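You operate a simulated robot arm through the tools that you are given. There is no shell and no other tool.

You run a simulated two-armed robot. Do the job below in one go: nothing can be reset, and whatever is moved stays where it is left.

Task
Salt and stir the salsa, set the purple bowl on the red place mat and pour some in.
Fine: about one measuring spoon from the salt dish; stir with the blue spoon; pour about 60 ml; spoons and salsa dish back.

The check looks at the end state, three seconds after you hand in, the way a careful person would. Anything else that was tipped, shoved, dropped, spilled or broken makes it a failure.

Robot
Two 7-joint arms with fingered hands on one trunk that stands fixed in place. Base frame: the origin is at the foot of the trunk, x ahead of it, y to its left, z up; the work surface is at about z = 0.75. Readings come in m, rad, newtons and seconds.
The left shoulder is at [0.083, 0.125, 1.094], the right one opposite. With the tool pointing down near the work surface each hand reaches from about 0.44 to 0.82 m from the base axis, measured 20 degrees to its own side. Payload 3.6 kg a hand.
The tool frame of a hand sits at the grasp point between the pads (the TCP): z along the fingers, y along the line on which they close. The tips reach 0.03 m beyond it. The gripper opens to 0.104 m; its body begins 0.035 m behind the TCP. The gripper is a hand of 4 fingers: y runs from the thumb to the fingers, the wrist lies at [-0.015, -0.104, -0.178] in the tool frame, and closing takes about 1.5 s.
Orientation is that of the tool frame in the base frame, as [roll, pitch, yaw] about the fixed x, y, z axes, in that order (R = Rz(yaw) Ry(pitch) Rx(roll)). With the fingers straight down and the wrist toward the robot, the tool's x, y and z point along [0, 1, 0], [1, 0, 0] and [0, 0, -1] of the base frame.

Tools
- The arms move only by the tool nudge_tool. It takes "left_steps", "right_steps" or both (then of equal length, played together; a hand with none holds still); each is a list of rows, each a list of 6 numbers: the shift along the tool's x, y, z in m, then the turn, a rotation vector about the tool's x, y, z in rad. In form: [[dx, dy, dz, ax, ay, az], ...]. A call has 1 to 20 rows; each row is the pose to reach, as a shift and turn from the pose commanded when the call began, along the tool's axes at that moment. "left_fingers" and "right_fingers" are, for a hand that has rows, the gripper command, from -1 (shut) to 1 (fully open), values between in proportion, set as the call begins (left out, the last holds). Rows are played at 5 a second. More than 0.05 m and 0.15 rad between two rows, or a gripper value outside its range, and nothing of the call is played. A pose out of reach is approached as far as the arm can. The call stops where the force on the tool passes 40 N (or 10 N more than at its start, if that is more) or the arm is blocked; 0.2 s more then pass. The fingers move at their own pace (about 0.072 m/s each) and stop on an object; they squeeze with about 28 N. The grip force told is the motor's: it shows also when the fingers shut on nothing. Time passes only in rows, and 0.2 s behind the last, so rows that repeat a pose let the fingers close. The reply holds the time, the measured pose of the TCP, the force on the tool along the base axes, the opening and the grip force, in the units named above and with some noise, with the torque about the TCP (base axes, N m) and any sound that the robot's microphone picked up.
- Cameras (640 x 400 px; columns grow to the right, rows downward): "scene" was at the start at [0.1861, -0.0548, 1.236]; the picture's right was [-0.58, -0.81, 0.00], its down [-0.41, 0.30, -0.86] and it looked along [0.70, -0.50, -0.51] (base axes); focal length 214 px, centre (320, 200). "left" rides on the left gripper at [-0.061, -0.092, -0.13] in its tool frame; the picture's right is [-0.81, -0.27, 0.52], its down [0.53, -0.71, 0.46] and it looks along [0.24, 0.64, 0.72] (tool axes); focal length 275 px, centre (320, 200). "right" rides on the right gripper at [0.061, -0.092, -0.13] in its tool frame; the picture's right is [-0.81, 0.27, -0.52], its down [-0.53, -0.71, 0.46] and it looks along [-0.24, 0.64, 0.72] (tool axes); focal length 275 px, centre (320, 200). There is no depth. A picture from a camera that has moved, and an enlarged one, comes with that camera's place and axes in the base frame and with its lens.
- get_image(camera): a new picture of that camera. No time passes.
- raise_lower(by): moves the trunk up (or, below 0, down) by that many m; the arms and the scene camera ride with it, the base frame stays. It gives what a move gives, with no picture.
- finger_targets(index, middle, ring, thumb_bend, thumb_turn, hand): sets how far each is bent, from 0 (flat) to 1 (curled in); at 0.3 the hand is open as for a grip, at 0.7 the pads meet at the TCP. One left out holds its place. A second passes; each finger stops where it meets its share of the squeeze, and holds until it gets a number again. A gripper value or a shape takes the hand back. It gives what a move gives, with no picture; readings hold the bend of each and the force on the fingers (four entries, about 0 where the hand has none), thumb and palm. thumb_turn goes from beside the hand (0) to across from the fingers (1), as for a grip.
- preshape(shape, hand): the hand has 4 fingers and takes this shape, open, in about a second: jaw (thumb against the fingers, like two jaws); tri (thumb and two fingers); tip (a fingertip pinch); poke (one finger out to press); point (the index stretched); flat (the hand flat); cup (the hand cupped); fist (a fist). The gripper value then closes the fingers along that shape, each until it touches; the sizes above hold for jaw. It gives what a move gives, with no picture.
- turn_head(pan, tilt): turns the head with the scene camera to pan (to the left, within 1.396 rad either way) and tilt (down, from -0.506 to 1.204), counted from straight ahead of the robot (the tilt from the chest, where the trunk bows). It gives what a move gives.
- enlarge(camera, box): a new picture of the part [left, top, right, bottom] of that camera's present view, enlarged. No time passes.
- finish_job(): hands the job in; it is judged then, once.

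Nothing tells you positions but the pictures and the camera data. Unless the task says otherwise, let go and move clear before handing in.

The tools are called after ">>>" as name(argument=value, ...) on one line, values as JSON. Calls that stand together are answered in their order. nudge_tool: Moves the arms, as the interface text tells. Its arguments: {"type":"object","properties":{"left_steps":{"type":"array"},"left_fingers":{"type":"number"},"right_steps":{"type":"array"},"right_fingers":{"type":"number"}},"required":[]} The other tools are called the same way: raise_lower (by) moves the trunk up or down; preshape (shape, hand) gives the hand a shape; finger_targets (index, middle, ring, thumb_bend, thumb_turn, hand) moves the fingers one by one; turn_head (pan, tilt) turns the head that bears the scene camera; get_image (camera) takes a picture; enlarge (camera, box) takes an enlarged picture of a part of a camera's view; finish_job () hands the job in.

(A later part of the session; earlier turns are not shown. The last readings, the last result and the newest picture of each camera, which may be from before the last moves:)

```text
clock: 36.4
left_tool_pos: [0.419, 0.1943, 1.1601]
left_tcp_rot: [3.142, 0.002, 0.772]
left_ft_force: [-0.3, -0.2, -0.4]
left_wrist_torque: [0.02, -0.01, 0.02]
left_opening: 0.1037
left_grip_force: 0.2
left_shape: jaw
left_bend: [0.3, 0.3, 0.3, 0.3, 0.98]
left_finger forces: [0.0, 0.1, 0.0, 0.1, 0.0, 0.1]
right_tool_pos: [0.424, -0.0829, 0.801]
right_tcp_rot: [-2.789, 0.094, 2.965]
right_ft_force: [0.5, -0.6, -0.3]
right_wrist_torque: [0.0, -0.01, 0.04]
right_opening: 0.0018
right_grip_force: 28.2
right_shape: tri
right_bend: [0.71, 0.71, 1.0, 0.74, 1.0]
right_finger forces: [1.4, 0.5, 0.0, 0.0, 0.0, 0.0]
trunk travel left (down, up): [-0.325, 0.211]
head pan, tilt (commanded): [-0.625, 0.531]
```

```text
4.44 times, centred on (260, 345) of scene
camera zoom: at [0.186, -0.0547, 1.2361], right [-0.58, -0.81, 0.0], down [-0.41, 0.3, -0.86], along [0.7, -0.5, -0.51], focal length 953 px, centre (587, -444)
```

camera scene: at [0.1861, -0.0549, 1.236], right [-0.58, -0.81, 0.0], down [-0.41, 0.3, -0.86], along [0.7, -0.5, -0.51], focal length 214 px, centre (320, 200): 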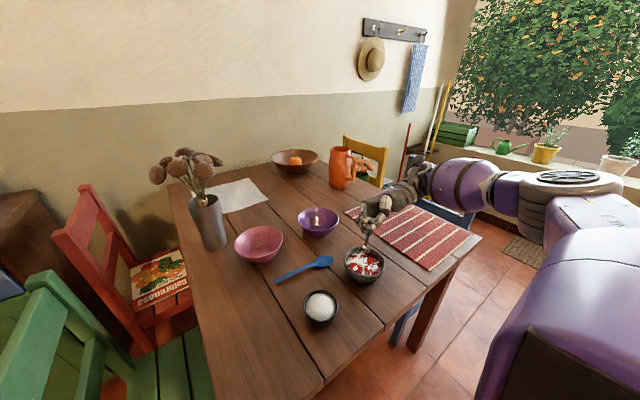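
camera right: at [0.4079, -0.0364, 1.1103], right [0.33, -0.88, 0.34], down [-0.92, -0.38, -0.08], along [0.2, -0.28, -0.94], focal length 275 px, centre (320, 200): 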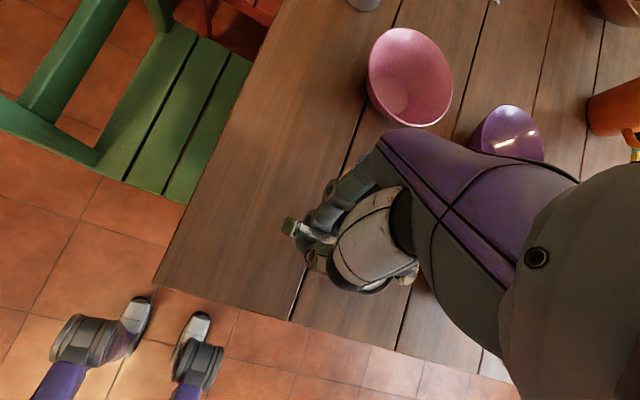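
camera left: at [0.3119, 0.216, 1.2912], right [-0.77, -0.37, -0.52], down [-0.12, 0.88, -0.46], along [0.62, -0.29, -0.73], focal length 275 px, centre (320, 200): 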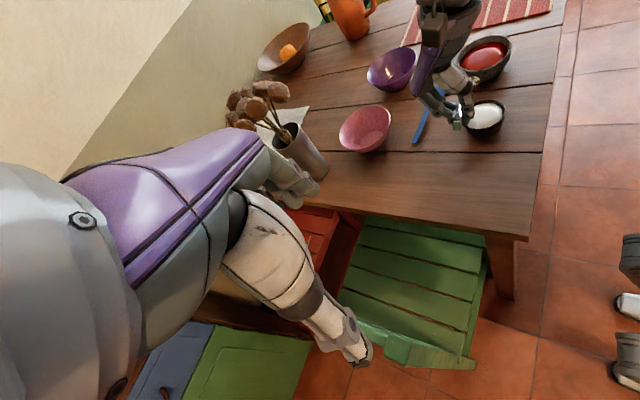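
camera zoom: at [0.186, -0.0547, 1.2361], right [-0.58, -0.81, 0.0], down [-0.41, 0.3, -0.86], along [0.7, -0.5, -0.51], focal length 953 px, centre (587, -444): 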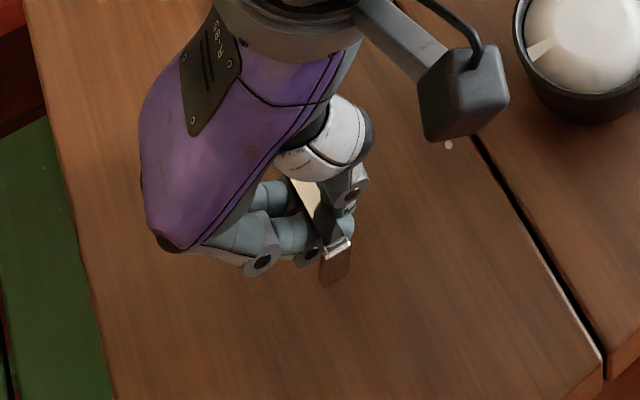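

It's centred on its spot, with the head about 15 mm above the table. I'll go down in small steps and watch the force.

>>> nudge_tool(right_steps=[[0.0004, 0.0014, 0.0037, 0, 0, 0], [0.0008, 0.0027, 0.0075, 0, 0, 0], [0.0011, 0.0041, 0.0112, 0, 0, 0], [0.0011, 0.0041, 0.0112, 0, 0, 0]])

>>> nudge_tool(right_steps=[[0.0002, 0.0007, 0.0019, 0, 0, 0], [0.0004, 0.0014, 0.0037, 0, 0, 0], [0.0004, 0.0014, 0.0037, 0, 0, 0]])

>>> enlarge(camera="left", box=[400, 110, 540, 215])

>>> enlarge(camera="scene", box=[200, 300, 320, 390])

```text
clock: 37.4
left_tool_pos: [0.4196, 0.1931, 1.1596]
left_tcp_rot: [3.141, 0.001, 0.771]
left_ft_force: [0.4, 0.1, 0.0]
left_wrist_torque: [-0.02, 0.01, -0.01]
left_opening: 0.1037
left_grip_force: 0.0
left_shape: jaw
left_bend: [0.3, 0.3, 0.3, 0.3, 0.98]
left_finger forces: [0.0, 0.1, 0.0, 0.0, 0.0, 0.1]
right_tool_pos: [0.422, -0.0841, 0.788]
right_tcp_rot: [-2.789, 0.094, 2.966]
right_ft_force: [0.5, -0.5, -0.5]
right_wrist_torque: [-0.01, 0.01, 0.01]
right_opening: 0.0017
right_grip_force: 28.5
right_shape: tri
right_bend: [0.71, 0.71, 1.0, 0.74, 1.0]
right_finger forces: [1.3, 0.5, 0.1, 0.1, 0.1, 0.0]
trunk travel left (down, up): [-0.325, 0.211]
head pan, tilt (commanded): [-0.625, 0.531]
```

```text
clock: 38.2
left_tool_pos: [0.4204, 0.1943, 1.1606]
left_tcp_rot: [3.14, 0.001, 0.772]
left_ft_force: [0.2, 0.0, -0.2]
left_wrist_torque: [0.04, 0.04, -0.03]
left_opening: 0.1037
left_grip_force: 0.0
left_shape: jaw
left_bend: [0.3, 0.3, 0.3, 0.3, 0.98]
left_finger forces: [0.1, 0.1, 0.1, 0.0, 0.0, 0.0]
right_tool_pos: [0.4218, -0.0852, 0.7845]
right_tcp_rot: [-2.788, 0.097, 2.967]
right_ft_force: [0.1, 0.0, 0.2]
right_wrist_torque: [-0.01, -0.01, -0.03]
right_opening: 0.0016
right_grip_force: 27.9
right_shape: tri
right_bend: [0.71, 0.71, 1.0, 0.74, 1.0]
right_finger forces: [1.2, 0.5, 0.0, 0.0, 0.0, 0.1]
trunk travel left (down, up): [-0.325, 0.211]
head pan, tilt (commanded): [-0.625, 0.531]
```

```text
3.81 times, centred on (470, 162) of left
camera zoom: at [0.312, 0.216, 1.2912], right [-0.77, -0.37, -0.52], down [-0.12, 0.88, -0.46], along [0.62, -0.29, -0.73], focal length 1049 px, centre (-251, 343)
```

zoom: 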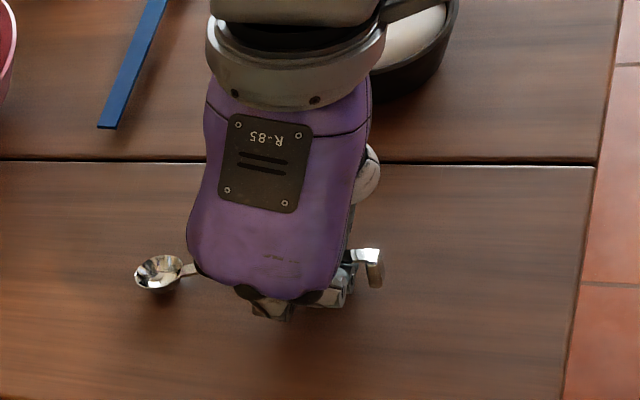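

```text
4.44 times, centred on (260, 345) of scene
camera zoom: at [0.1861, -0.0548, 1.236], right [-0.58, -0.81, 0.0], down [-0.41, 0.3, -0.86], along [0.7, -0.5, -0.51], focal length 953 px, centre (587, -444)
```

zoom: 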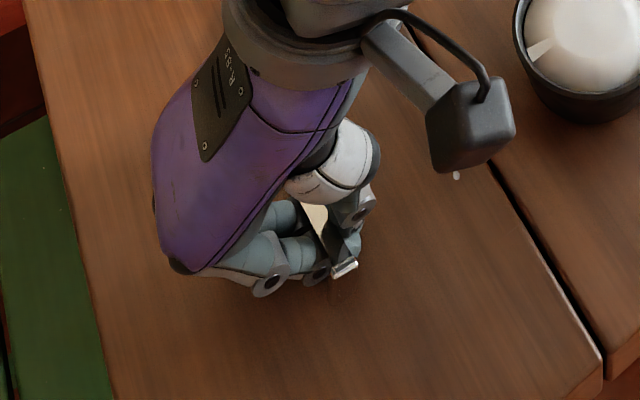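

There's still no contact at z 0.7845, so I'll continue down in 2 mm steps.

>>> nudge_tool(right_steps=[[0.0002, 0.0007, 0.0019, 0, 0, 0], [0.0002, 0.0007, 0.0019, 0, 0, 0]])

>>> nudge_tool(right_steps=[[0.0002, 0.0007, 0.0019, 0, 0, 0], [0.0002, 0.0007, 0.0019, 0, 0, 0]])

>>> nudge_tool(right_steps=[[0.0001, 0.0005, 0.0014, 0, 0, 0], [0.0001, 0.0005, 0.0014, 0, 0, 0]])

>>> enlarge(camera="left", box=[420, 150, 510, 215])

>>> enlarge(camera="scene", box=[220, 325, 300, 385])

```text
clock: 38.8
left_tool_pos: [0.4201, 0.1957, 1.1595]
left_tcp_rot: [-3.141, 0.002, 0.772]
left_ft_force: [-0.1, -0.7, 0.3]
left_wrist_torque: [0.0, 0.01, -0.03]
left_opening: 0.1038
left_grip_force: 0.0
left_shape: jaw
left_bend: [0.3, 0.3, 0.3, 0.3, 0.98]
left_finger forces: [0.0, 0.0, 0.0, 0.0, 0.1, 0.0]
right_tool_pos: [0.4229, -0.0853, 0.7818]
right_tcp_rot: [-2.789, 0.094, 2.965]
right_ft_force: [-0.1, -0.7, -0.3]
right_wrist_torque: [-0.01, -0.02, -0.04]
right_opening: 0.0016
right_grip_force: 28.0
right_shape: tri
right_bend: [0.71, 0.71, 1.0, 0.74, 1.0]
right_finger forces: [1.5, 0.3, 0.0, 0.1, 0.0, 0.0]
trunk travel left (down, up): [-0.325, 0.211]
head pan, tilt (commanded): [-0.625, 0.531]
```

```text
clock: 39.4
left_tool_pos: [0.419, 0.1943, 1.1605]
left_tcp_rot: [-3.14, 0.001, 0.77]
left_ft_force: [0.4, -0.4, 0.0]
left_wrist_torque: [0.02, -0.02, -0.01]
left_opening: 0.1039
left_grip_force: 0.1
left_shape: jaw
left_bend: [0.3, 0.3, 0.3, 0.3, 0.98]
left_finger forces: [0.0, 0.1, 0.0, 0.0, 0.1, 0.0]
right_tool_pos: [0.4207, -0.0853, 0.7803]
right_tcp_rot: [-2.79, 0.097, 2.966]
right_ft_force: [-0.5, 0.5, 6.0]
right_wrist_torque: [-0.01, 0.02, -0.01]
right_opening: 0.0015
right_grip_force: 27.6
right_shape: tri
right_bend: [0.71, 0.71, 1.0, 0.74, 1.0]
right_finger forces: [1.9, 0.1, 0.0, 0.1, 0.0, 0.0]
trunk travel left (down, up): [-0.325, 0.211]
head pan, tilt (commanded): [-0.625, 0.531]
```

```text
clock: 40.0
left_tool_pos: [0.4184, 0.1943, 1.1602]
left_tcp_rot: [-3.141, 0.003, 0.772]
left_ft_force: [0.1, -0.1, 0.1]
left_wrist_torque: [0.0, 0.0, 0.0]
left_opening: 0.1038
left_grip_force: 0.0
left_shape: jaw
left_bend: [0.3, 0.3, 0.3, 0.3, 0.98]
left_finger forces: [0.0, 0.0, 0.0, 0.0, 0.1, 0.0]
right_tool_pos: [0.4222, -0.0845, 0.779]
right_tcp_rot: [-2.792, 0.098, 2.967]
right_ft_force: [1.4, 5.5, 14.6]
right_wrist_torque: [0.06, 0.02, -0.03]
right_opening: 0.0018
right_grip_force: 27.9
right_shape: tri
right_bend: [0.71, 0.71, 1.0, 0.74, 1.0]
right_finger forces: [30.2, 0.2, 0.1, 0.0, 0.1, 0.1]
trunk travel left (down, up): [-0.325, 0.211]
head pan, tilt (commanded): [-0.625, 0.531]
```

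```text
6.15 times, centred on (465, 182) of left
camera zoom: at [0.3113, 0.2168, 1.2913], right [-0.77, -0.37, -0.52], down [-0.12, 0.88, -0.46], along [0.62, -0.29, -0.72], focal length 1694 px, centre (-572, 308)
```

zoom: 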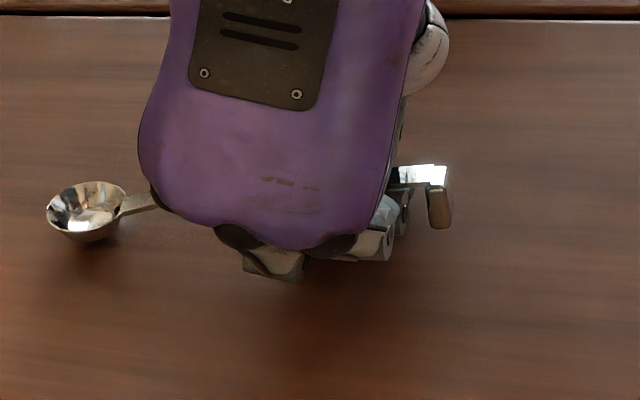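

```text
6.67 times, centred on (260, 355) of scene
camera zoom: at [0.1854, -0.0541, 1.2362], right [-0.58, -0.81, 0.0], down [-0.41, 0.3, -0.86], along [0.7, -0.5, -0.51], focal length 1430 px, centre (720, -833)
```

zoom: 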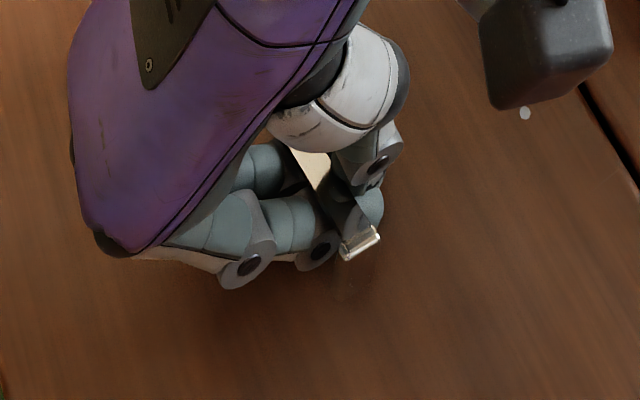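

The index fingertip has touched the table (14 N) with the spoon only a few millimetres up. I'll back off 1.5 mm and open only the thumb, so the spoon settles and the fingers aren't pushed into the table.

>>> nudge_tool(right_steps=[[-0.0001, -0.0005, -0.0014, 0, 0, 0], [-0.0001, -0.0005, -0.0014, 0, 0, 0]])

>>> finger_targets(hand="right", thumb_bend=0.3)

>>> enlarge(camera="left", box=[420, 150, 510, 215])

>>> enlarge(camera="scene", box=[220, 325, 300, 385])

>>> enlarge(camera="right", box=[180, 120, 460, 330])

```text
clock: 40.6
left_tool_pos: [0.4191, 0.1948, 1.1595]
left_tcp_rot: [3.141, 0.002, 0.77]
left_ft_force: [-0.3, 0.1, 0.3]
left_wrist_torque: [0.01, 0.0, -0.01]
left_opening: 0.1034
left_grip_force: 0.1
left_shape: jaw
left_bend: [0.3, 0.3, 0.3, 0.3, 0.98]
left_finger forces: [0.0, 0.0, 0.1, 0.1, 0.0, 0.0]
right_tool_pos: [0.4225, -0.0851, 0.7794]
right_tcp_rot: [-2.787, 0.098, 2.966]
right_ft_force: [2.4, 3.3, 11.1]
right_wrist_torque: [0.07, 0.01, 0.02]
right_opening: 0.0019
right_grip_force: 28.3
right_shape: tri
right_bend: [0.71, 0.71, 1.0, 0.74, 1.0]
right_finger forces: [1.8, 0.1, 0.1, 0.0, 0.0, 0.0]
trunk travel left (down, up): [-0.325, 0.211]
head pan, tilt (commanded): [-0.625, 0.531]
```

```text
clock: 41.6
left_tool_pos: [0.419, 0.1935, 1.1598]
left_tcp_rot: [3.141, 0.003, 0.771]
left_ft_force: [0.3, -0.5, -0.3]
left_wrist_torque: [-0.03, 0.0, -0.01]
left_opening: 0.1037
left_grip_force: 0.1
left_shape: jaw
left_bend: [0.3, 0.3, 0.3, 0.3, 0.98]
left_finger forces: [0.0, 0.1, 0.0, 0.1, 0.1, 0.1]
right_tool_pos: [0.4226, -0.0855, 0.7786]
right_tcp_rot: [-2.79, 0.096, 2.965]
right_ft_force: [0.3, 0.6, -0.2]
right_wrist_torque: [0.01, 0.0, -0.01]
right_opening: 0.0341
right_grip_force: 0.1
right_shape: fingers
right_bend: [0.72, 0.73, 1.0, 0.3, 1.0]
right_finger forces: [0.0, 0.1, 0.0, 0.0, 0.0, 0.0]
trunk travel left (down, up): [-0.325, 0.211]
head pan, tilt (commanded): [-0.625, 0.531]
```

```text
6.15 times, centred on (465, 182) of left
camera zoom: at [0.312, 0.216, 1.2912], right [-0.77, -0.37, -0.52], down [-0.12, 0.88, -0.46], along [0.62, -0.29, -0.73], focal length 1694 px, centre (-572, 308)
```

zoom: 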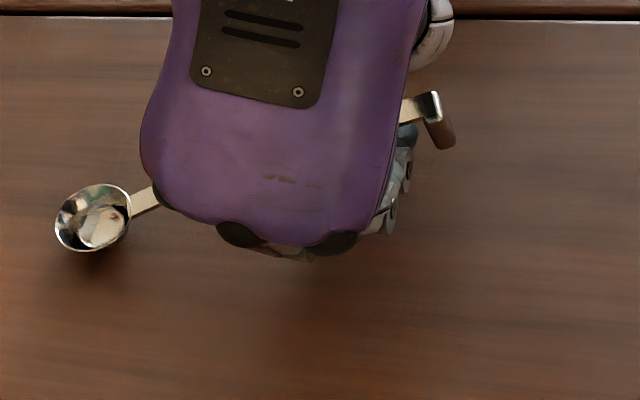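

```text
6.67 times, centred on (260, 355) of scene
camera zoom: at [0.1861, -0.0548, 1.236], right [-0.58, -0.81, 0.0], down [-0.41, 0.3, -0.86], along [0.7, -0.5, -0.51], focal length 1430 px, centre (720, -833)
```

zoom: 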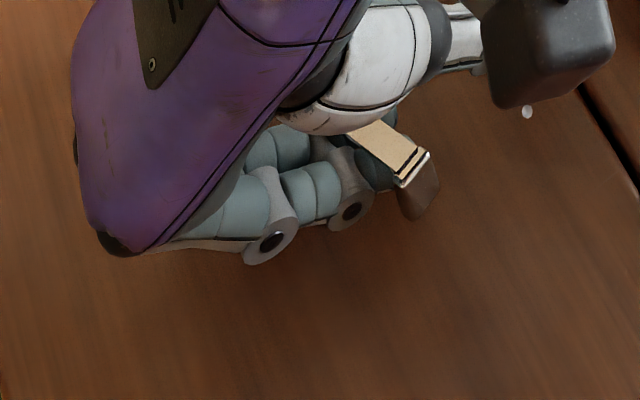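

```text
1.90 times, centred on (320, 225) of right
camera zoom: at [0.3397, -0.1131, 0.9271], right [0.83, 0.29, 0.47], down [0.39, -0.91, -0.13], along [0.39, 0.29, -0.88], focal length 524 px, centre (320, 152)
```

zoom: 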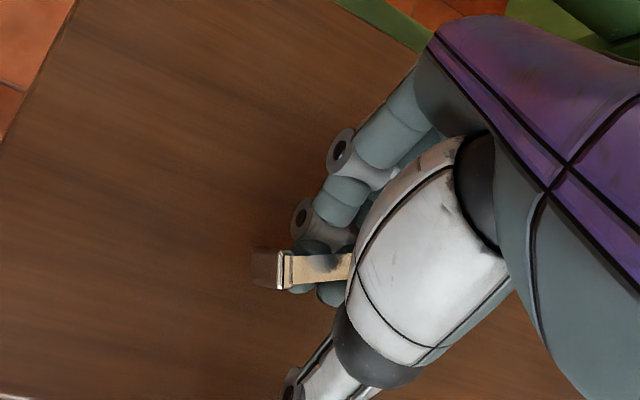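

The spoon is free and its handle end rests against the fingertips, swung about 2 cm toward -y. I'll open the thumb wider and slide the fingers out horizontally toward +y.

>>> finger_targets(hand="right", thumb_bend=0.05)

>>> nudge_tool(right_steps=[[0.0012, 0.0064, -0.0025, 0, 0, 0], [0.0024, 0.0129, -0.005, 0, 0, 0], [0.0037, 0.0193, -0.0074, 0, 0, 0], [0.0049, 0.0257, -0.0099, 0, 0, 0], [0.0061, 0.0322, -0.0124, 0, 0, 0]])

>>> enlarge(camera="left", box=[420, 150, 510, 215])

>>> enlarge(camera="scene", box=[200, 310, 300, 385])

>>> enlarge(camera="right", box=[180, 120, 460, 330])

```text
clock: 42.6
left_tool_pos: [0.4192, 0.1947, 1.1607]
left_tcp_rot: [3.142, 0.003, 0.771]
left_ft_force: [0.4, -0.5, 0.1]
left_wrist_torque: [0.03, 0.01, 0.0]
left_opening: 0.1036
left_grip_force: 0.0
left_shape: jaw
left_bend: [0.3, 0.3, 0.3, 0.3, 0.98]
left_finger forces: [0.0, 0.0, 0.1, 0.1, 0.0, 0.0]
right_tool_pos: [0.4222, -0.0847, 0.7782]
right_tcp_rot: [-2.789, 0.096, 2.965]
right_ft_force: [-0.1, -0.4, -0.4]
right_wrist_torque: [0.03, 0.0, 0.0]
right_opening: 0.0508
right_grip_force: 0.4
right_shape: fingers
right_bend: [0.72, 0.73, 1.0, 0.05, 1.0]
right_finger forces: [0.0, 0.1, 0.0, 0.1, 0.1, 0.1]
trunk travel left (down, up): [-0.325, 0.211]
head pan, tilt (commanded): [-0.625, 0.531]
```

```text
clock: 43.8
left_tool_pos: [0.4203, 0.1946, 1.1603]
left_tcp_rot: [-3.14, 0.0, 0.771]
left_ft_force: [-0.7, -0.1, -0.5]
left_wrist_torque: [0.01, 0.01, -0.02]
left_opening: 0.1033
left_grip_force: 0.0
left_shape: jaw
left_bend: [0.3, 0.3, 0.3, 0.3, 0.98]
left_finger forces: [0.0, 0.1, 0.0, 0.0, 0.0, 0.0]
right_tool_pos: [0.4214, -0.0503, 0.7785]
right_tcp_rot: [-2.788, 0.094, 2.964]
right_ft_force: [-0.4, -0.5, 0.1]
right_wrist_torque: [0.0, 0.01, -0.03]
right_opening: 0.0507
right_grip_force: 0.0
right_shape: fingers
right_bend: [0.72, 0.73, 1.0, 0.05, 1.0]
right_finger forces: [0.0, 0.1, 0.2, 0.0, 0.0, 0.1]
trunk travel left (down, up): [-0.325, 0.211]
head pan, tilt (commanded): [-0.625, 0.531]
```

```text
6.15 times, centred on (465, 182) of left
camera zoom: at [0.3121, 0.216, 1.2912], right [-0.77, -0.37, -0.52], down [-0.12, 0.88, -0.46], along [0.62, -0.29, -0.73], focal length 1694 px, centre (-572, 308)
```

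zoom: 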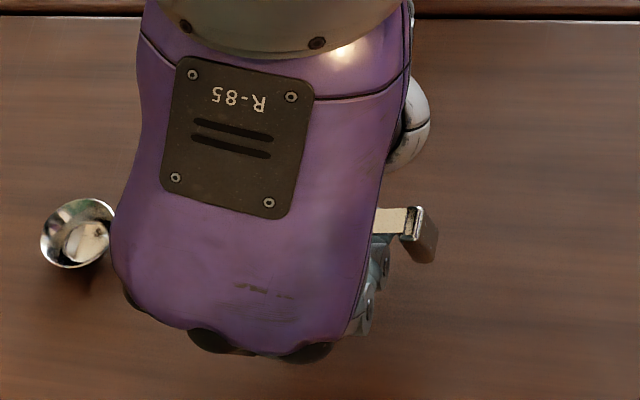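

```text
5.33 times, centred on (250, 348) of scene
camera zoom: at [0.1862, -0.0548, 1.236], right [-0.58, -0.81, 0.0], down [-0.41, 0.3, -0.86], along [0.7, -0.5, -0.51], focal length 1144 px, centre (693, -587)
```

zoom: 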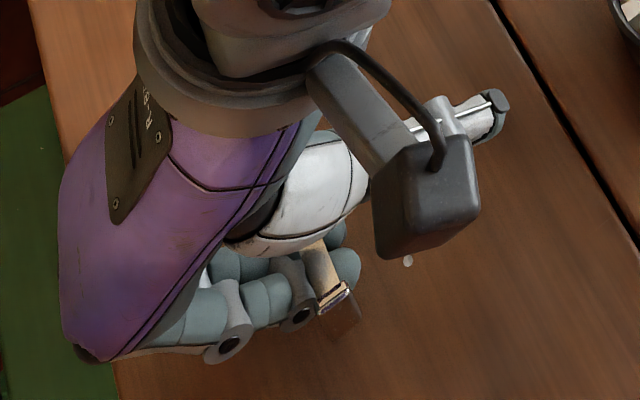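

```text
1.90 times, centred on (320, 225) of right
camera zoom: at [0.3395, -0.0782, 0.9284], right [0.83, 0.29, 0.47], down [0.39, -0.91, -0.13], along [0.39, 0.29, -0.88], focal length 524 px, centre (320, 152)
```

zoom: 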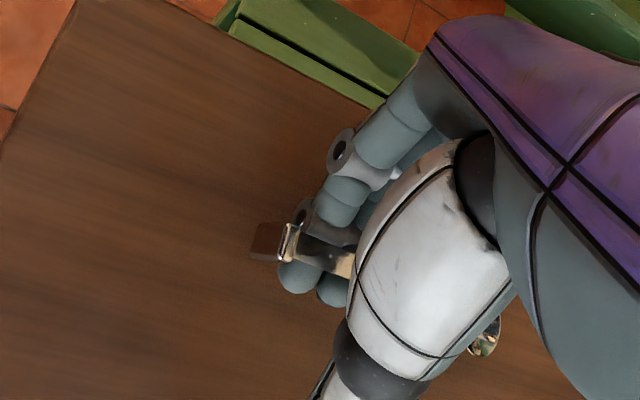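

The handle is riding on the curled fingertips and moved along with them. I'll bring the hand back to vertical over the tips, so the fingers can open without touching the table and the handle can slide off.

>>> nudge_tool(right_steps=[[-0.0008, -0.0039, -0.0012, -0.1143, 0.0229, 0.0033], [-0.0016, -0.0079, -0.0023, -0.2287, 0.0459, 0.0066], [-0.0024, -0.0118, -0.0035, -0.343, 0.0688, 0.0099], [-0.0024, -0.0118, -0.0035, -0.343, 0.0688, 0.0099]])

>>> enlarge(camera="left", box=[420, 150, 510, 215])

>>> enlarge(camera="scene", box=[200, 310, 300, 385])

>>> enlarge(camera="right", box=[180, 120, 460, 330])

```text
clock: 44.8
left_tool_pos: [0.4195, 0.1944, 1.1592]
left_tcp_rot: [-3.14, 0.002, 0.771]
left_ft_force: [-0.1, -0.1, 0.6]
left_wrist_torque: [0.0, 0.02, 0.0]
left_opening: 0.1037
left_grip_force: 0.0
left_shape: jaw
left_bend: [0.3, 0.3, 0.3, 0.3, 0.98]
left_finger forces: [0.0, 0.0, 0.0, 0.0, 0.0, 0.1]
right_tool_pos: [0.4236, -0.061, 0.7888]
right_tcp_rot: [-3.135, 0.029, 2.942]
right_ft_force: [0.0, 0.1, 0.6]
right_wrist_torque: [-0.02, -0.03, -0.01]
right_opening: 0.0507
right_grip_force: 0.0
right_shape: fingers
right_bend: [0.72, 0.73, 1.0, 0.05, 1.0]
right_finger forces: [0.0, 0.1, 0.1, 0.0, 0.0, 0.0]
trunk travel left (down, up): [-0.325, 0.211]
head pan, tilt (commanded): [-0.625, 0.531]
```

```text
6.15 times, centred on (465, 182) of left
camera zoom: at [0.3121, 0.2162, 1.2912], right [-0.77, -0.37, -0.52], down [-0.12, 0.88, -0.46], along [0.62, -0.29, -0.73], focal length 1694 px, centre (-572, 308)
```

zoom: 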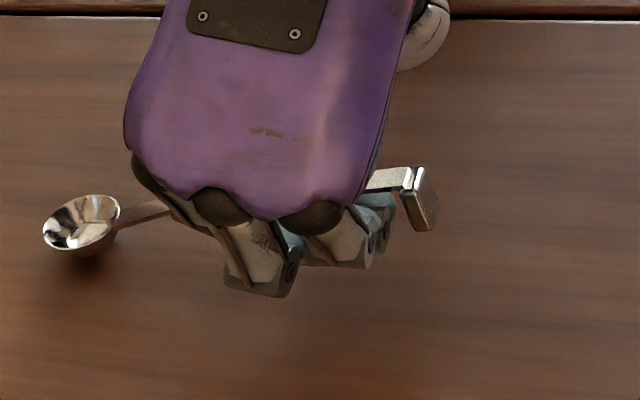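

```text
5.33 times, centred on (250, 348) of scene
camera zoom: at [0.1862, -0.0546, 1.236], right [-0.58, -0.81, 0.0], down [-0.41, 0.3, -0.86], along [0.7, -0.5, -0.51], focal length 1144 px, centre (693, -587)
```

zoom: 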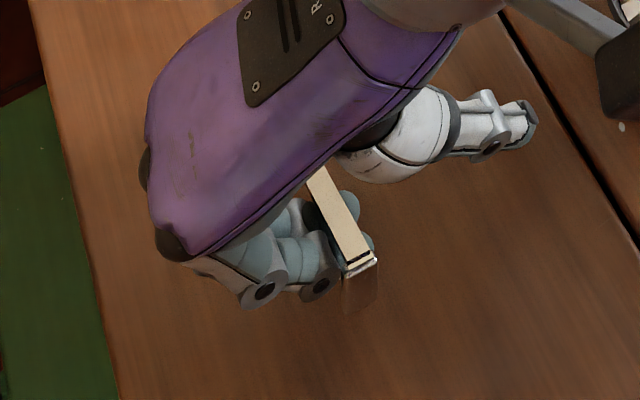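

```text
1.90 times, centred on (320, 225) of right
camera zoom: at [0.3401, -0.1372, 0.9175], right [0.83, 0.12, 0.54], down [0.39, -0.81, -0.43], along [0.39, 0.57, -0.72], focal length 524 px, centre (320, 152)
```

zoom: 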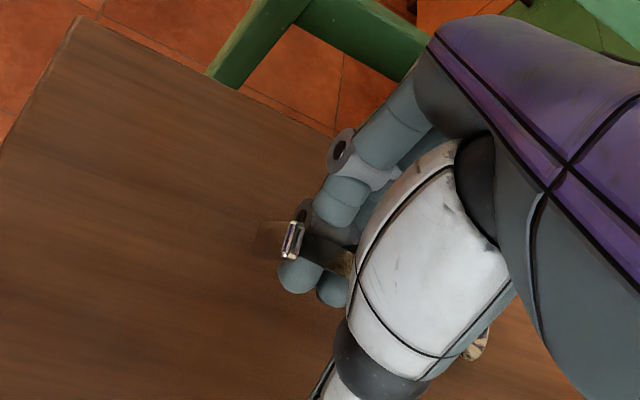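

The handle still lies across the fingertips, but the hand is vertical now. I'll open the fingers in small steps so the tips rotate out from under it.

>>> finger_targets(hand="right", index=0.6, middle=0.6)

>>> enlarge(camera="left", box=[420, 150, 510, 215])

>>> enlarge(camera="scene", box=[200, 310, 300, 385])

>>> enlarge(camera="right", box=[180, 120, 460, 330])

```text
clock: 45.8
left_tool_pos: [0.4197, 0.194, 1.1588]
left_tcp_rot: [3.14, 0.002, 0.772]
left_ft_force: [0.4, 0.1, 0.6]
left_wrist_torque: [-0.01, -0.02, -0.05]
left_opening: 0.1039
left_grip_force: 0.0
left_shape: jaw
left_bend: [0.3, 0.3, 0.3, 0.3, 0.98]
left_finger forces: [0.0, 0.1, 0.1, 0.0, 0.1, 0.1]
right_tool_pos: [0.4228, -0.0603, 0.7874]
right_tcp_rot: [-3.134, 0.029, 2.943]
right_ft_force: [0.9, -0.1, 0.0]
right_wrist_torque: [0.03, 0.03, 0.05]
right_opening: 0.0825
right_grip_force: 0.0
right_shape: fingers
right_bend: [0.6, 0.6, 1.0, 0.05, 1.0]
right_finger forces: [0.0, 0.0, 0.0, 0.1, 0.0, 0.0]
trunk travel left (down, up): [-0.325, 0.211]
head pan, tilt (commanded): [-0.625, 0.531]
```

```text
6.15 times, centred on (465, 182) of left
camera zoom: at [0.312, 0.216, 1.2912], right [-0.77, -0.37, -0.52], down [-0.12, 0.88, -0.46], along [0.62, -0.29, -0.73], focal length 1694 px, centre (-572, 308)
```

zoom: 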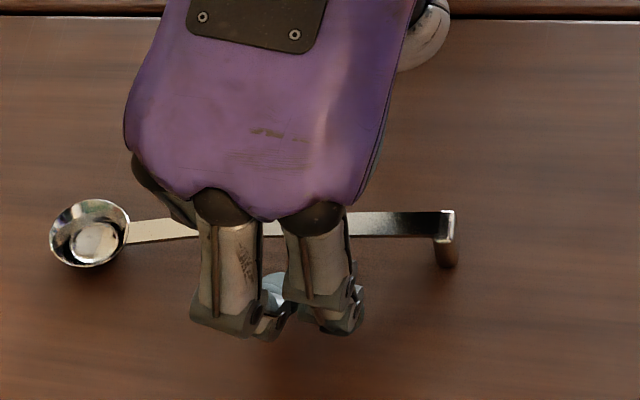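

```text
5.33 times, centred on (250, 348) of scene
camera zoom: at [0.1861, -0.0548, 1.236], right [-0.58, -0.81, 0.0], down [-0.41, 0.3, -0.86], along [0.7, -0.5, -0.51], focal length 1144 px, centre (693, -587)
```

zoom: 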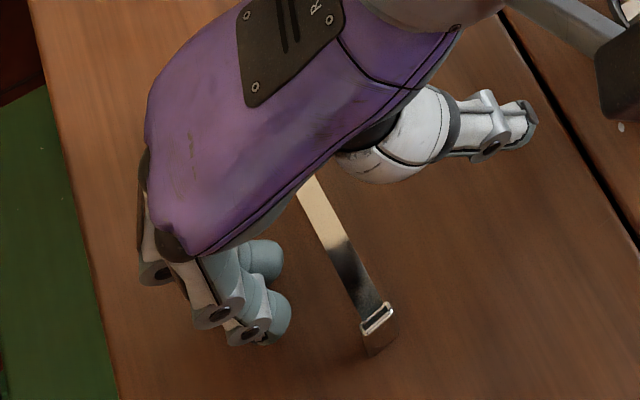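

```text
1.90 times, centred on (320, 225) of right
camera zoom: at [0.3401, -0.1371, 0.9175], right [0.83, 0.12, 0.54], down [0.39, -0.81, -0.43], along [0.39, 0.57, -0.72], focal length 524 px, centre (320, 152)
```

zoom: 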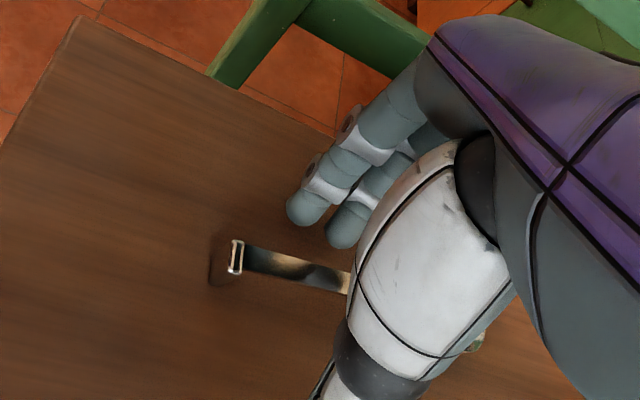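

The spoon dropped flat onto the table, upright and within about 1.5 cm of where it started. I'll raise the hand straight up to clear it.

>>> nudge_tool(right_steps=[[-0.0006, -0.0002, -0.02, 0, 0, 0], [-0.0012, -0.0003, -0.04, 0, 0, 0], [-0.0023, -0.0006, -0.08, 0, 0, 0], [-0.0035, -0.001, -0.12, 0, 0, 0], [-0.0046, -0.0013, -0.16, 0, 0, 0]])

>>> get_image(camera="scene")

>>> enlarge(camera="left", box=[400, 60, 540, 215])

>>> enlarge(camera="scene", box=[250, 220, 400, 332])

```text
clock: 47.0
left_tool_pos: [0.4188, 0.194, 1.1611]
left_tcp_rot: [3.141, 0.003, 0.772]
left_ft_force: [0.0, 0.4, -0.7]
left_wrist_torque: [0.01, 0.02, -0.01]
left_opening: 0.1037
left_grip_force: 0.0
left_shape: jaw
left_bend: [0.3, 0.3, 0.3, 0.3, 0.98]
left_finger forces: [0.0, 0.0, 0.0, 0.0, 0.0, 0.1]
right_tool_pos: [0.424, -0.0594, 0.9493]
right_tcp_rot: [-3.133, 0.029, 2.944]
right_ft_force: [-0.2, 0.2, -0.4]
right_wrist_torque: [0.02, 0.01, 0.0]
right_opening: 0.0821
right_grip_force: 0.1
right_shape: fingers
right_bend: [0.6, 0.6, 1.0, 0.05, 1.0]
right_finger forces: [0.0, 0.1, 0.1, 0.1, 0.0, 0.1]
trunk travel left (down, up): [-0.325, 0.211]
head pan, tilt (commanded): [-0.625, 0.531]
```

```text
taken
camera scene: at [0.1857, -0.0547, 1.2361], right [-0.58, -0.81, 0.0], down [-0.41, 0.3, -0.86], along [0.7, -0.5, -0.51], focal length 214 px, centre (320, 200)
```

scene: 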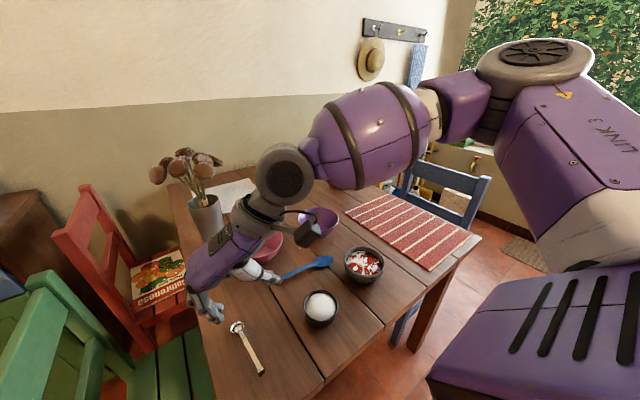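

```text
2.58 times, centred on (470, 138) of left
camera zoom: at [0.3116, 0.2162, 1.2913], right [-0.77, -0.37, -0.52], down [-0.12, 0.88, -0.46], along [0.62, -0.29, -0.73], focal length 710 px, centre (-67, 361)
```

zoom: 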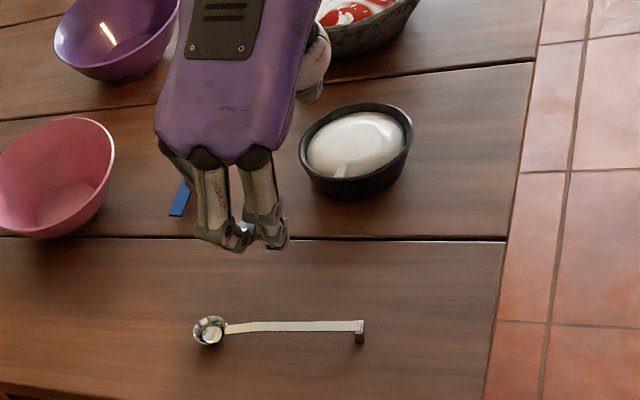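

```text
3.57 times, centred on (325, 276) of scene
camera zoom: at [0.1857, -0.0547, 1.2361], right [-0.58, -0.81, 0.0], down [-0.41, 0.3, -0.86], along [0.7, -0.5, -0.51], focal length 766 px, centre (302, -71)
```

zoom: 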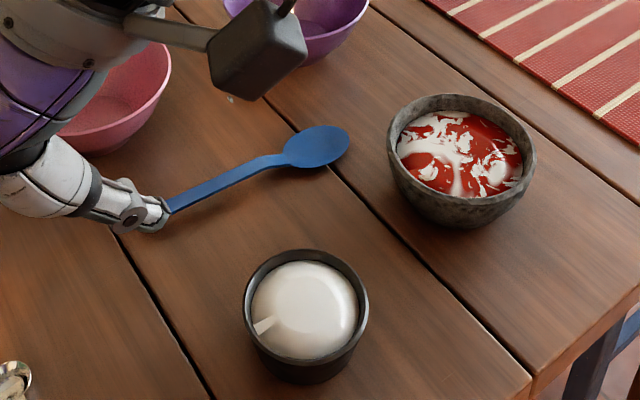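

The measuring spoon is back on the table and its surroundings are undisturbed. Next is the blue spoon, with its handle end at about (0.564, -0.178) and its head at about (0.548, -0.329). I'll reopen the three-point shape and move above its handle.

>>> preshape(hand="right", shape="tri")

>>> nudge_tool(right_steps=[[-0.0147, -0.0107, 0.0, 0, 0, 0.1344], [-0.0295, -0.0215, 0.0, 0, 0, 0.2687], [-0.0442, -0.0322, 0.005, 0, 0, 0.4031], [-0.0589, -0.043, 0.01, 0, 0, 0.5375], [-0.0736, -0.0537, 0.015, 0, 0, 0.6718], [-0.0884, -0.0645, 0.02, 0, 0, 0.8062], [-0.1031, -0.0752, 0.025, 0, 0, 0.9405], [-0.1178, -0.086, 0.03, 0, 0, 1.0749], [-0.1325, -0.0967, 0.035, 0, 0, 1.2093], [-0.1473, -0.1075, 0.04, 0, 0, 1.3436], [-0.162, -0.1182, 0.049, 0, 0, 1.478], [-0.162, -0.1182, 0.049, 0, 0, 1.478]])

>>> enlarge(camera="left", box=[360, 20, 520, 150])

>>> enlarge(camera="scene", box=[210, 190, 360, 302])

>>> get_image(camera="right")

```text
clock: 47.9
left_tool_pos: [0.4202, 0.1932, 1.1596]
left_tcp_rot: [3.141, 0.001, 0.77]
left_ft_force: [-1.1, 0.0, -0.5]
left_wrist_torque: [0.02, 0.01, -0.01]
left_opening: 0.1038
left_grip_force: 0.0
left_shape: jaw
left_bend: [0.3, 0.3, 0.3, 0.3, 0.98]
left_finger forces: [0.0, 0.0, 0.1, 0.0, 0.0, 0.1]
right_tool_pos: [0.425, -0.06, 0.9481]
right_tcp_rot: [-3.134, 0.029, 2.943]
right_ft_force: [0.4, -0.2, 0.5]
right_wrist_torque: [-0.01, 0.02, -0.01]
right_opening: 0.104
right_grip_force: 0.1
right_shape: tri
right_bend: [0.3, 0.3, 0.99, 0.3, 0.98]
right_finger forces: [0.0, 0.0, 0.0, 0.1, 0.0, 0.0]
trunk travel left (down, up): [-0.325, 0.211]
head pan, tilt (commanded): [-0.625, 0.531]
```

```text
clock: 50.5
left_tool_pos: [0.4188, 0.1951, 1.1596]
left_tcp_rot: [3.141, 0.0, 0.771]
left_ft_force: [0.2, 0.0, -0.6]
left_wrist_torque: [0.03, -0.01, 0.01]
left_opening: 0.1033
left_grip_force: 0.1
left_shape: jaw
left_bend: [0.3, 0.3, 0.3, 0.3, 0.98]
left_finger forces: [0.0, 0.0, 0.0, 0.0, 0.0, 0.0]
right_tool_pos: [0.5584, -0.2076, 0.9053]
right_tcp_rot: [3.111, 0.011, 1.464]
right_ft_force: [0.9, 0.6, 0.4]
right_wrist_torque: [0.02, 0.06, 0.0]
right_opening: 0.1041
right_grip_force: 0.1
right_shape: tri
right_bend: [0.3, 0.3, 0.99, 0.3, 0.98]
right_finger forces: [0.1, 0.0, 0.0, 0.0, 0.1, 0.0]
trunk travel left (down, up): [-0.325, 0.211]
head pan, tilt (commanded): [-0.625, 0.531]
```

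```text
3.08 times, centred on (440, 85) of left
camera zoom: at [0.3118, 0.2161, 1.2913], right [-0.77, -0.37, -0.52], down [-0.12, 0.88, -0.46], along [0.62, -0.29, -0.73], focal length 847 px, centre (-49, 554)
```

zoom: 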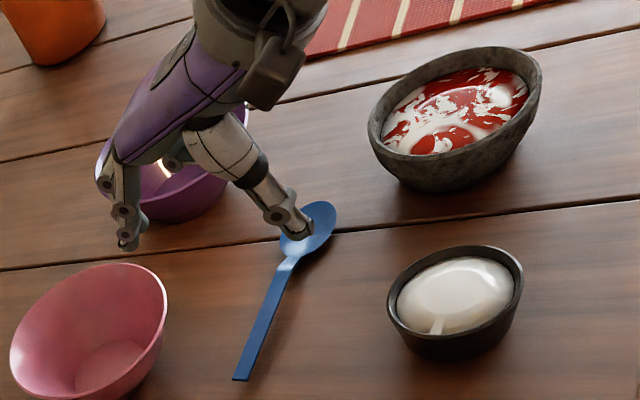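

```text
3.57 times, centred on (285, 246) of scene
camera zoom: at [0.1859, -0.0548, 1.2361], right [-0.58, -0.81, 0.0], down [-0.41, 0.3, -0.86], along [0.7, -0.5, -0.51], focal length 766 px, centre (445, 36)
```

zoom: 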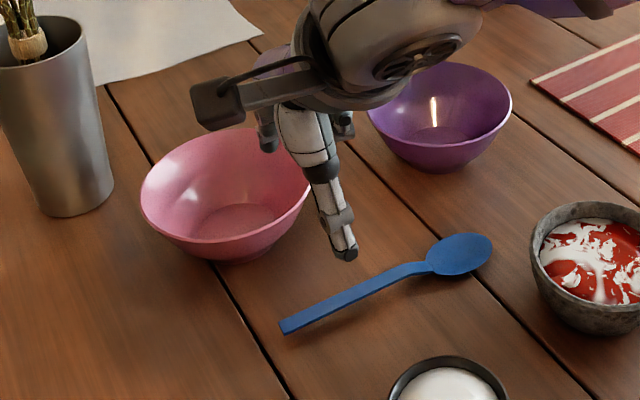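

```text
taken
camera right: at [0.4691, -0.1363, 1.0323], right [0.17, -0.83, 0.53], down [-0.75, -0.46, -0.47], along [0.64, -0.32, -0.7], focal length 275 px, centre (320, 200)
```

right: 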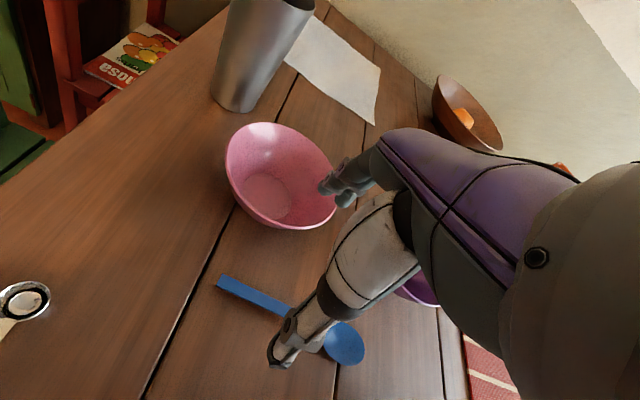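

The handle is close to the table with its top at z of about 0.764, and the pink bowl is near the fingers on the far side. I'll grip nearer the neck, at about (0.553, -0.262), which clears the pink bowl, and go down to z 0.83 first.

>>> nudge_tool(right_steps=[[-0.0135, -0.0005, 0.01, 0.01, 0, 0], [-0.027, -0.001, 0.02, 0.02, 0, 0], [-0.0404, -0.0014, 0.04, 0.03, 0, 0], [-0.0539, -0.0019, 0.06, 0.03, 0, 0], [-0.0539, -0.0019, 0.075, 0.03, 0, 0], [-0.0539, -0.0019, 0.075, 0.03, 0, 0]])

>>> enlarge(camera="left", box=[360, 20, 520, 150])

>>> enlarge(camera="scene", box=[230, 190, 380, 302])

>>> get_image(camera="right")

```text
clock: 51.9
left_tool_pos: [0.4198, 0.1941, 1.16]
left_tcp_rot: [3.142, 0.002, 0.772]
left_ft_force: [0.6, 0.2, 0.8]
left_wrist_torque: [-0.01, 0.01, -0.02]
left_opening: 0.1035
left_grip_force: 0.0
left_shape: jaw
left_bend: [0.3, 0.3, 0.3, 0.3, 0.98]
left_finger forces: [0.0, 0.0, 0.1, 0.1, 0.0, 0.0]
right_tool_pos: [0.5516, -0.2642, 0.8291]
right_tcp_rot: [-3.141, 0.01, 1.463]
right_ft_force: [-0.1, -0.3, 0.5]
right_wrist_torque: [0.01, -0.02, 0.0]
right_opening: 0.1038
right_grip_force: 0.0
right_shape: tri
right_bend: [0.3, 0.3, 0.99, 0.3, 0.98]
right_finger forces: [0.0, 0.0, 0.0, 0.0, 0.1, 0.0]
trunk travel left (down, up): [-0.325, 0.211]
head pan, tilt (commanded): [-0.625, 0.531]
```

```text
3.08 times, centred on (440, 85) of left
camera zoom: at [0.3119, 0.216, 1.2913], right [-0.77, -0.37, -0.52], down [-0.12, 0.88, -0.46], along [0.62, -0.29, -0.73], focal length 847 px, centre (-49, 554)
```

zoom: 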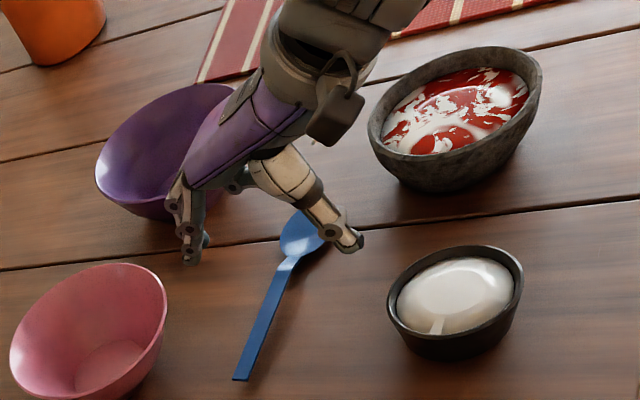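

```text
3.57 times, centred on (305, 246) of scene
camera zoom: at [0.186, -0.0548, 1.236], right [-0.58, -0.81, 0.0], down [-0.41, 0.3, -0.86], along [0.7, -0.5, -0.51], focal length 766 px, centre (374, 36)
```

zoom: 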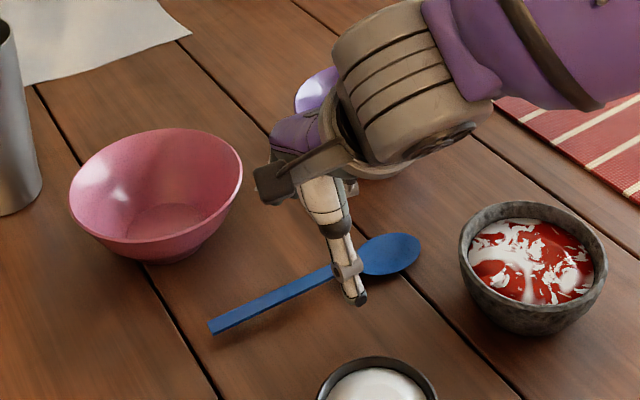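

```text
taken
camera right: at [0.4673, -0.1922, 0.9602], right [0.19, -0.83, 0.53], down [-0.77, -0.46, -0.45], along [0.61, -0.32, -0.72], focal length 275 px, centre (320, 200)
```

right: 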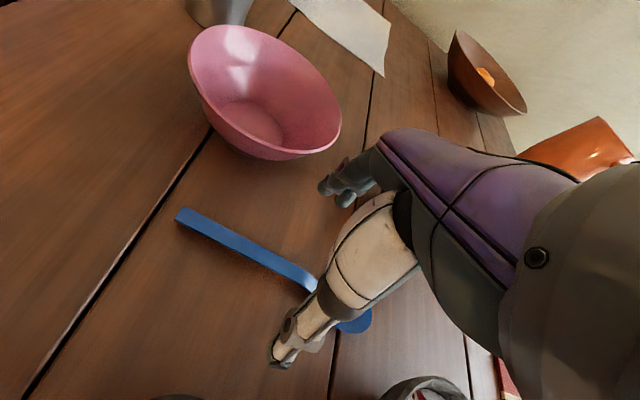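

The alignment over the handle is good and the fingers clear the pink bowl. I'll lower to z 0.786 and check for contact.

>>> nudge_tool(right_steps=[[0, 0, 0.014, 0, 0, 0], [0, 0, 0.028, 0, 0, 0], [0, 0, 0.038, 0, 0, 0], [0, 0, 0.043, 0, 0, 0], [0, 0, 0.043, 0, 0, 0]])

>>> enlarge(camera="left", box=[380, 60, 500, 150])

>>> enlarge(camera="scene", box=[260, 220, 360, 295])

>>> enlarge(camera="right", box=[120, 120, 440, 360])

```text
clock: 53.1
left_tool_pos: [0.4186, 0.1953, 1.16]
left_tcp_rot: [-3.142, 0.004, 0.772]
left_ft_force: [-0.3, 0.1, 0.4]
left_wrist_torque: [-0.01, -0.02, 0.0]
left_opening: 0.1037
left_grip_force: 0.1
left_shape: jaw
left_bend: [0.3, 0.3, 0.3, 0.3, 0.98]
left_finger forces: [0.1, 0.1, 0.0, 0.1, 0.0, 0.0]
right_tool_pos: [0.5539, -0.264, 0.7876]
right_tcp_rot: [3.141, 0.012, 1.462]
right_ft_force: [0.0, -0.2, -0.2]
right_wrist_torque: [0.01, 0.03, 0.03]
right_opening: 0.1039
right_grip_force: 0.1
right_shape: tri
right_bend: [0.3, 0.3, 0.99, 0.3, 0.98]
right_finger forces: [0.0, 0.1, 0.0, 0.0, 0.1, 0.1]
trunk travel left (down, up): [-0.325, 0.211]
head pan, tilt (commanded): [-0.625, 0.531]
```

```text
4.44 times, centred on (440, 105) of left
camera zoom: at [0.312, 0.216, 1.2912], right [-0.77, -0.37, -0.52], down [-0.12, 0.88, -0.46], along [0.62, -0.29, -0.73], focal length 1224 px, centre (-213, 622)
```

zoom: 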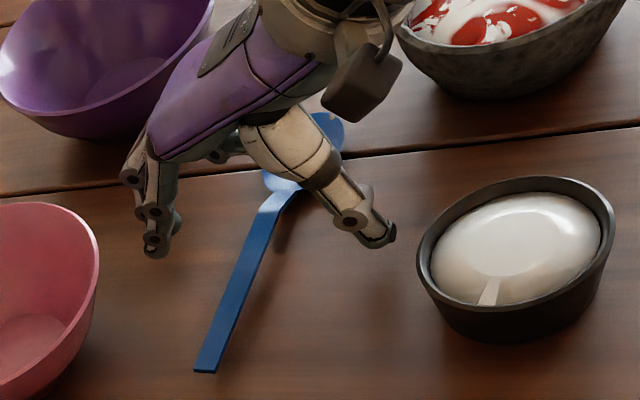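

```text
5.33 times, centred on (310, 258) of scene
camera zoom: at [0.1861, -0.0548, 1.236], right [-0.58, -0.81, 0.0], down [-0.41, 0.3, -0.86], along [0.7, -0.5, -0.51], focal length 1144 px, centre (373, -107)
```

zoom: 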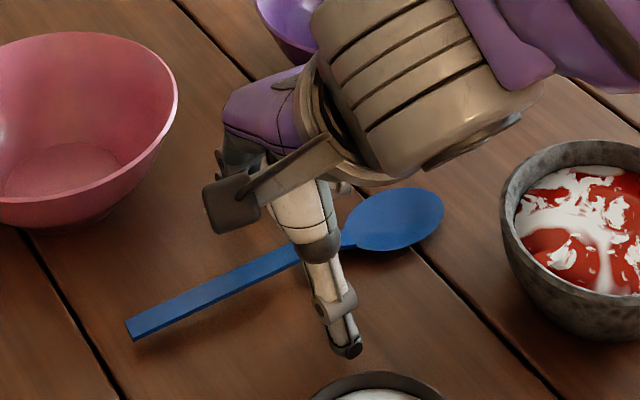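

```text
1.67 times, centred on (280, 240) of right
camera zoom: at [0.4677, -0.1918, 0.9171], right [0.19, -0.83, 0.53], down [-0.77, -0.46, -0.45], along [0.61, -0.32, -0.72], focal length 459 px, centre (387, 133)
```

zoom: 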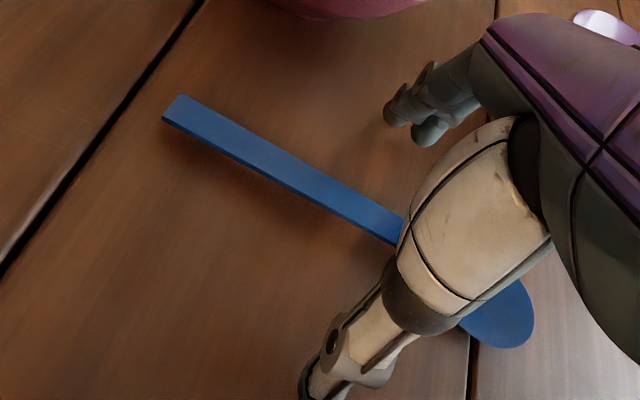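

The hand straddles the handle with no contact. I'll drop 2 mm and close.

>>> nudge_tool(right_steps=[[0, 0, 0.002, 0, 0, 0], [0, 0, 0.002, 0, 0, 0], [0, 0, 0.002, 0, 0, 0], [0, 0, 0.002, 0, 0, 0], [0, 0, 0.002, 0, 0, 0], [0, 0, 0.002, 0, 0, 0], [0, 0, 0.002, 0, 0, 0], [0, 0, 0.002, 0, 0, 0], [0, 0, 0.002, 0, 0, 0]], right_fingers=-1)

>>> enlarge(camera="left", box=[380, 60, 500, 150])

>>> enlarge(camera="scene", box=[260, 220, 360, 295])

>>> enlarge(camera="right", box=[120, 120, 440, 360])

```text
clock: 55.1
left_tool_pos: [0.4204, 0.1943, 1.1602]
left_tcp_rot: [3.141, 0.001, 0.772]
left_ft_force: [0.0, -0.2, 1.1]
left_wrist_torque: [0.03, 0.01, 0.01]
left_opening: 0.1034
left_grip_force: 0.1
left_shape: jaw
left_bend: [0.3, 0.3, 0.3, 0.3, 0.98]
left_finger forces: [0.1, 0.0, 0.0, 0.1, 0.0, 0.0]
right_tool_pos: [0.5538, -0.2637, 0.7849]
right_tcp_rot: [-3.139, 0.013, 1.464]
right_ft_force: [-0.5, 0.3, -0.2]
right_wrist_torque: [-0.02, -0.01, 0.09]
right_opening: 0.0085
right_grip_force: 28.3
right_shape: tri
right_bend: [0.71, 0.65, 1.0, 0.73, 1.0]
right_finger forces: [13.0, 12.4, 0.0, 0.1, 25.2, 0.0]
trunk travel left (down, up): [-0.325, 0.211]
head pan, tilt (commanded): [-0.625, 0.531]
```

```text
4.44 times, centred on (440, 105) of left
camera zoom: at [0.312, 0.216, 1.2912], right [-0.77, -0.37, -0.52], down [-0.12, 0.88, -0.46], along [0.62, -0.29, -0.73], focal length 1224 px, centre (-213, 622)
```

zoom: 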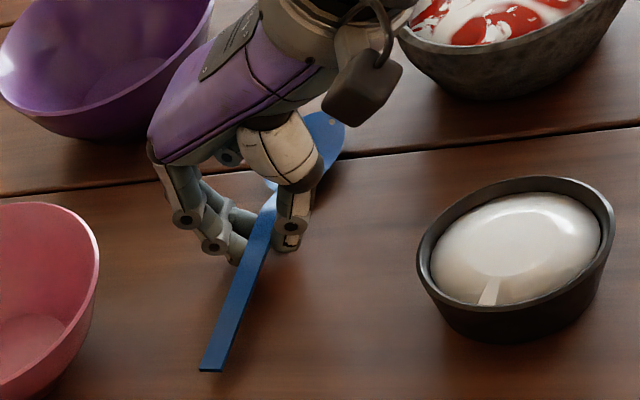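

```text
5.33 times, centred on (310, 258) of scene
camera zoom: at [0.1861, -0.0548, 1.236], right [-0.58, -0.81, 0.0], down [-0.41, 0.3, -0.86], along [0.7, -0.5, -0.51], focal length 1144 px, centre (373, -107)
```

zoom: 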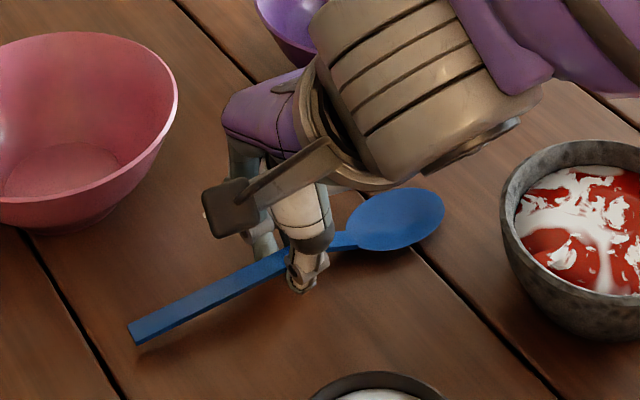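

```text
1.67 times, centred on (280, 240) of right
camera zoom: at [0.4679, -0.1915, 0.9151], right [0.19, -0.83, 0.53], down [-0.77, -0.46, -0.45], along [0.61, -0.32, -0.72], focal length 459 px, centre (387, 133)
```

zoom: 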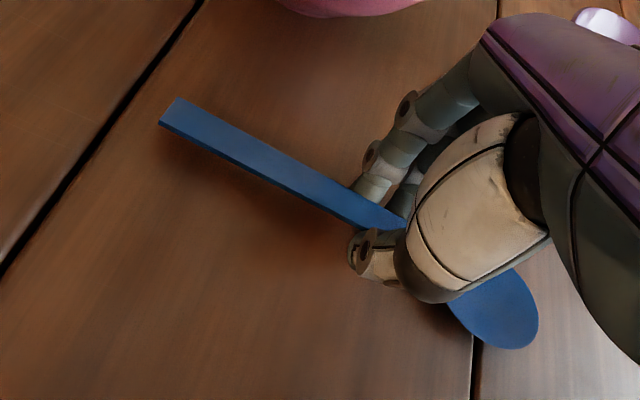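

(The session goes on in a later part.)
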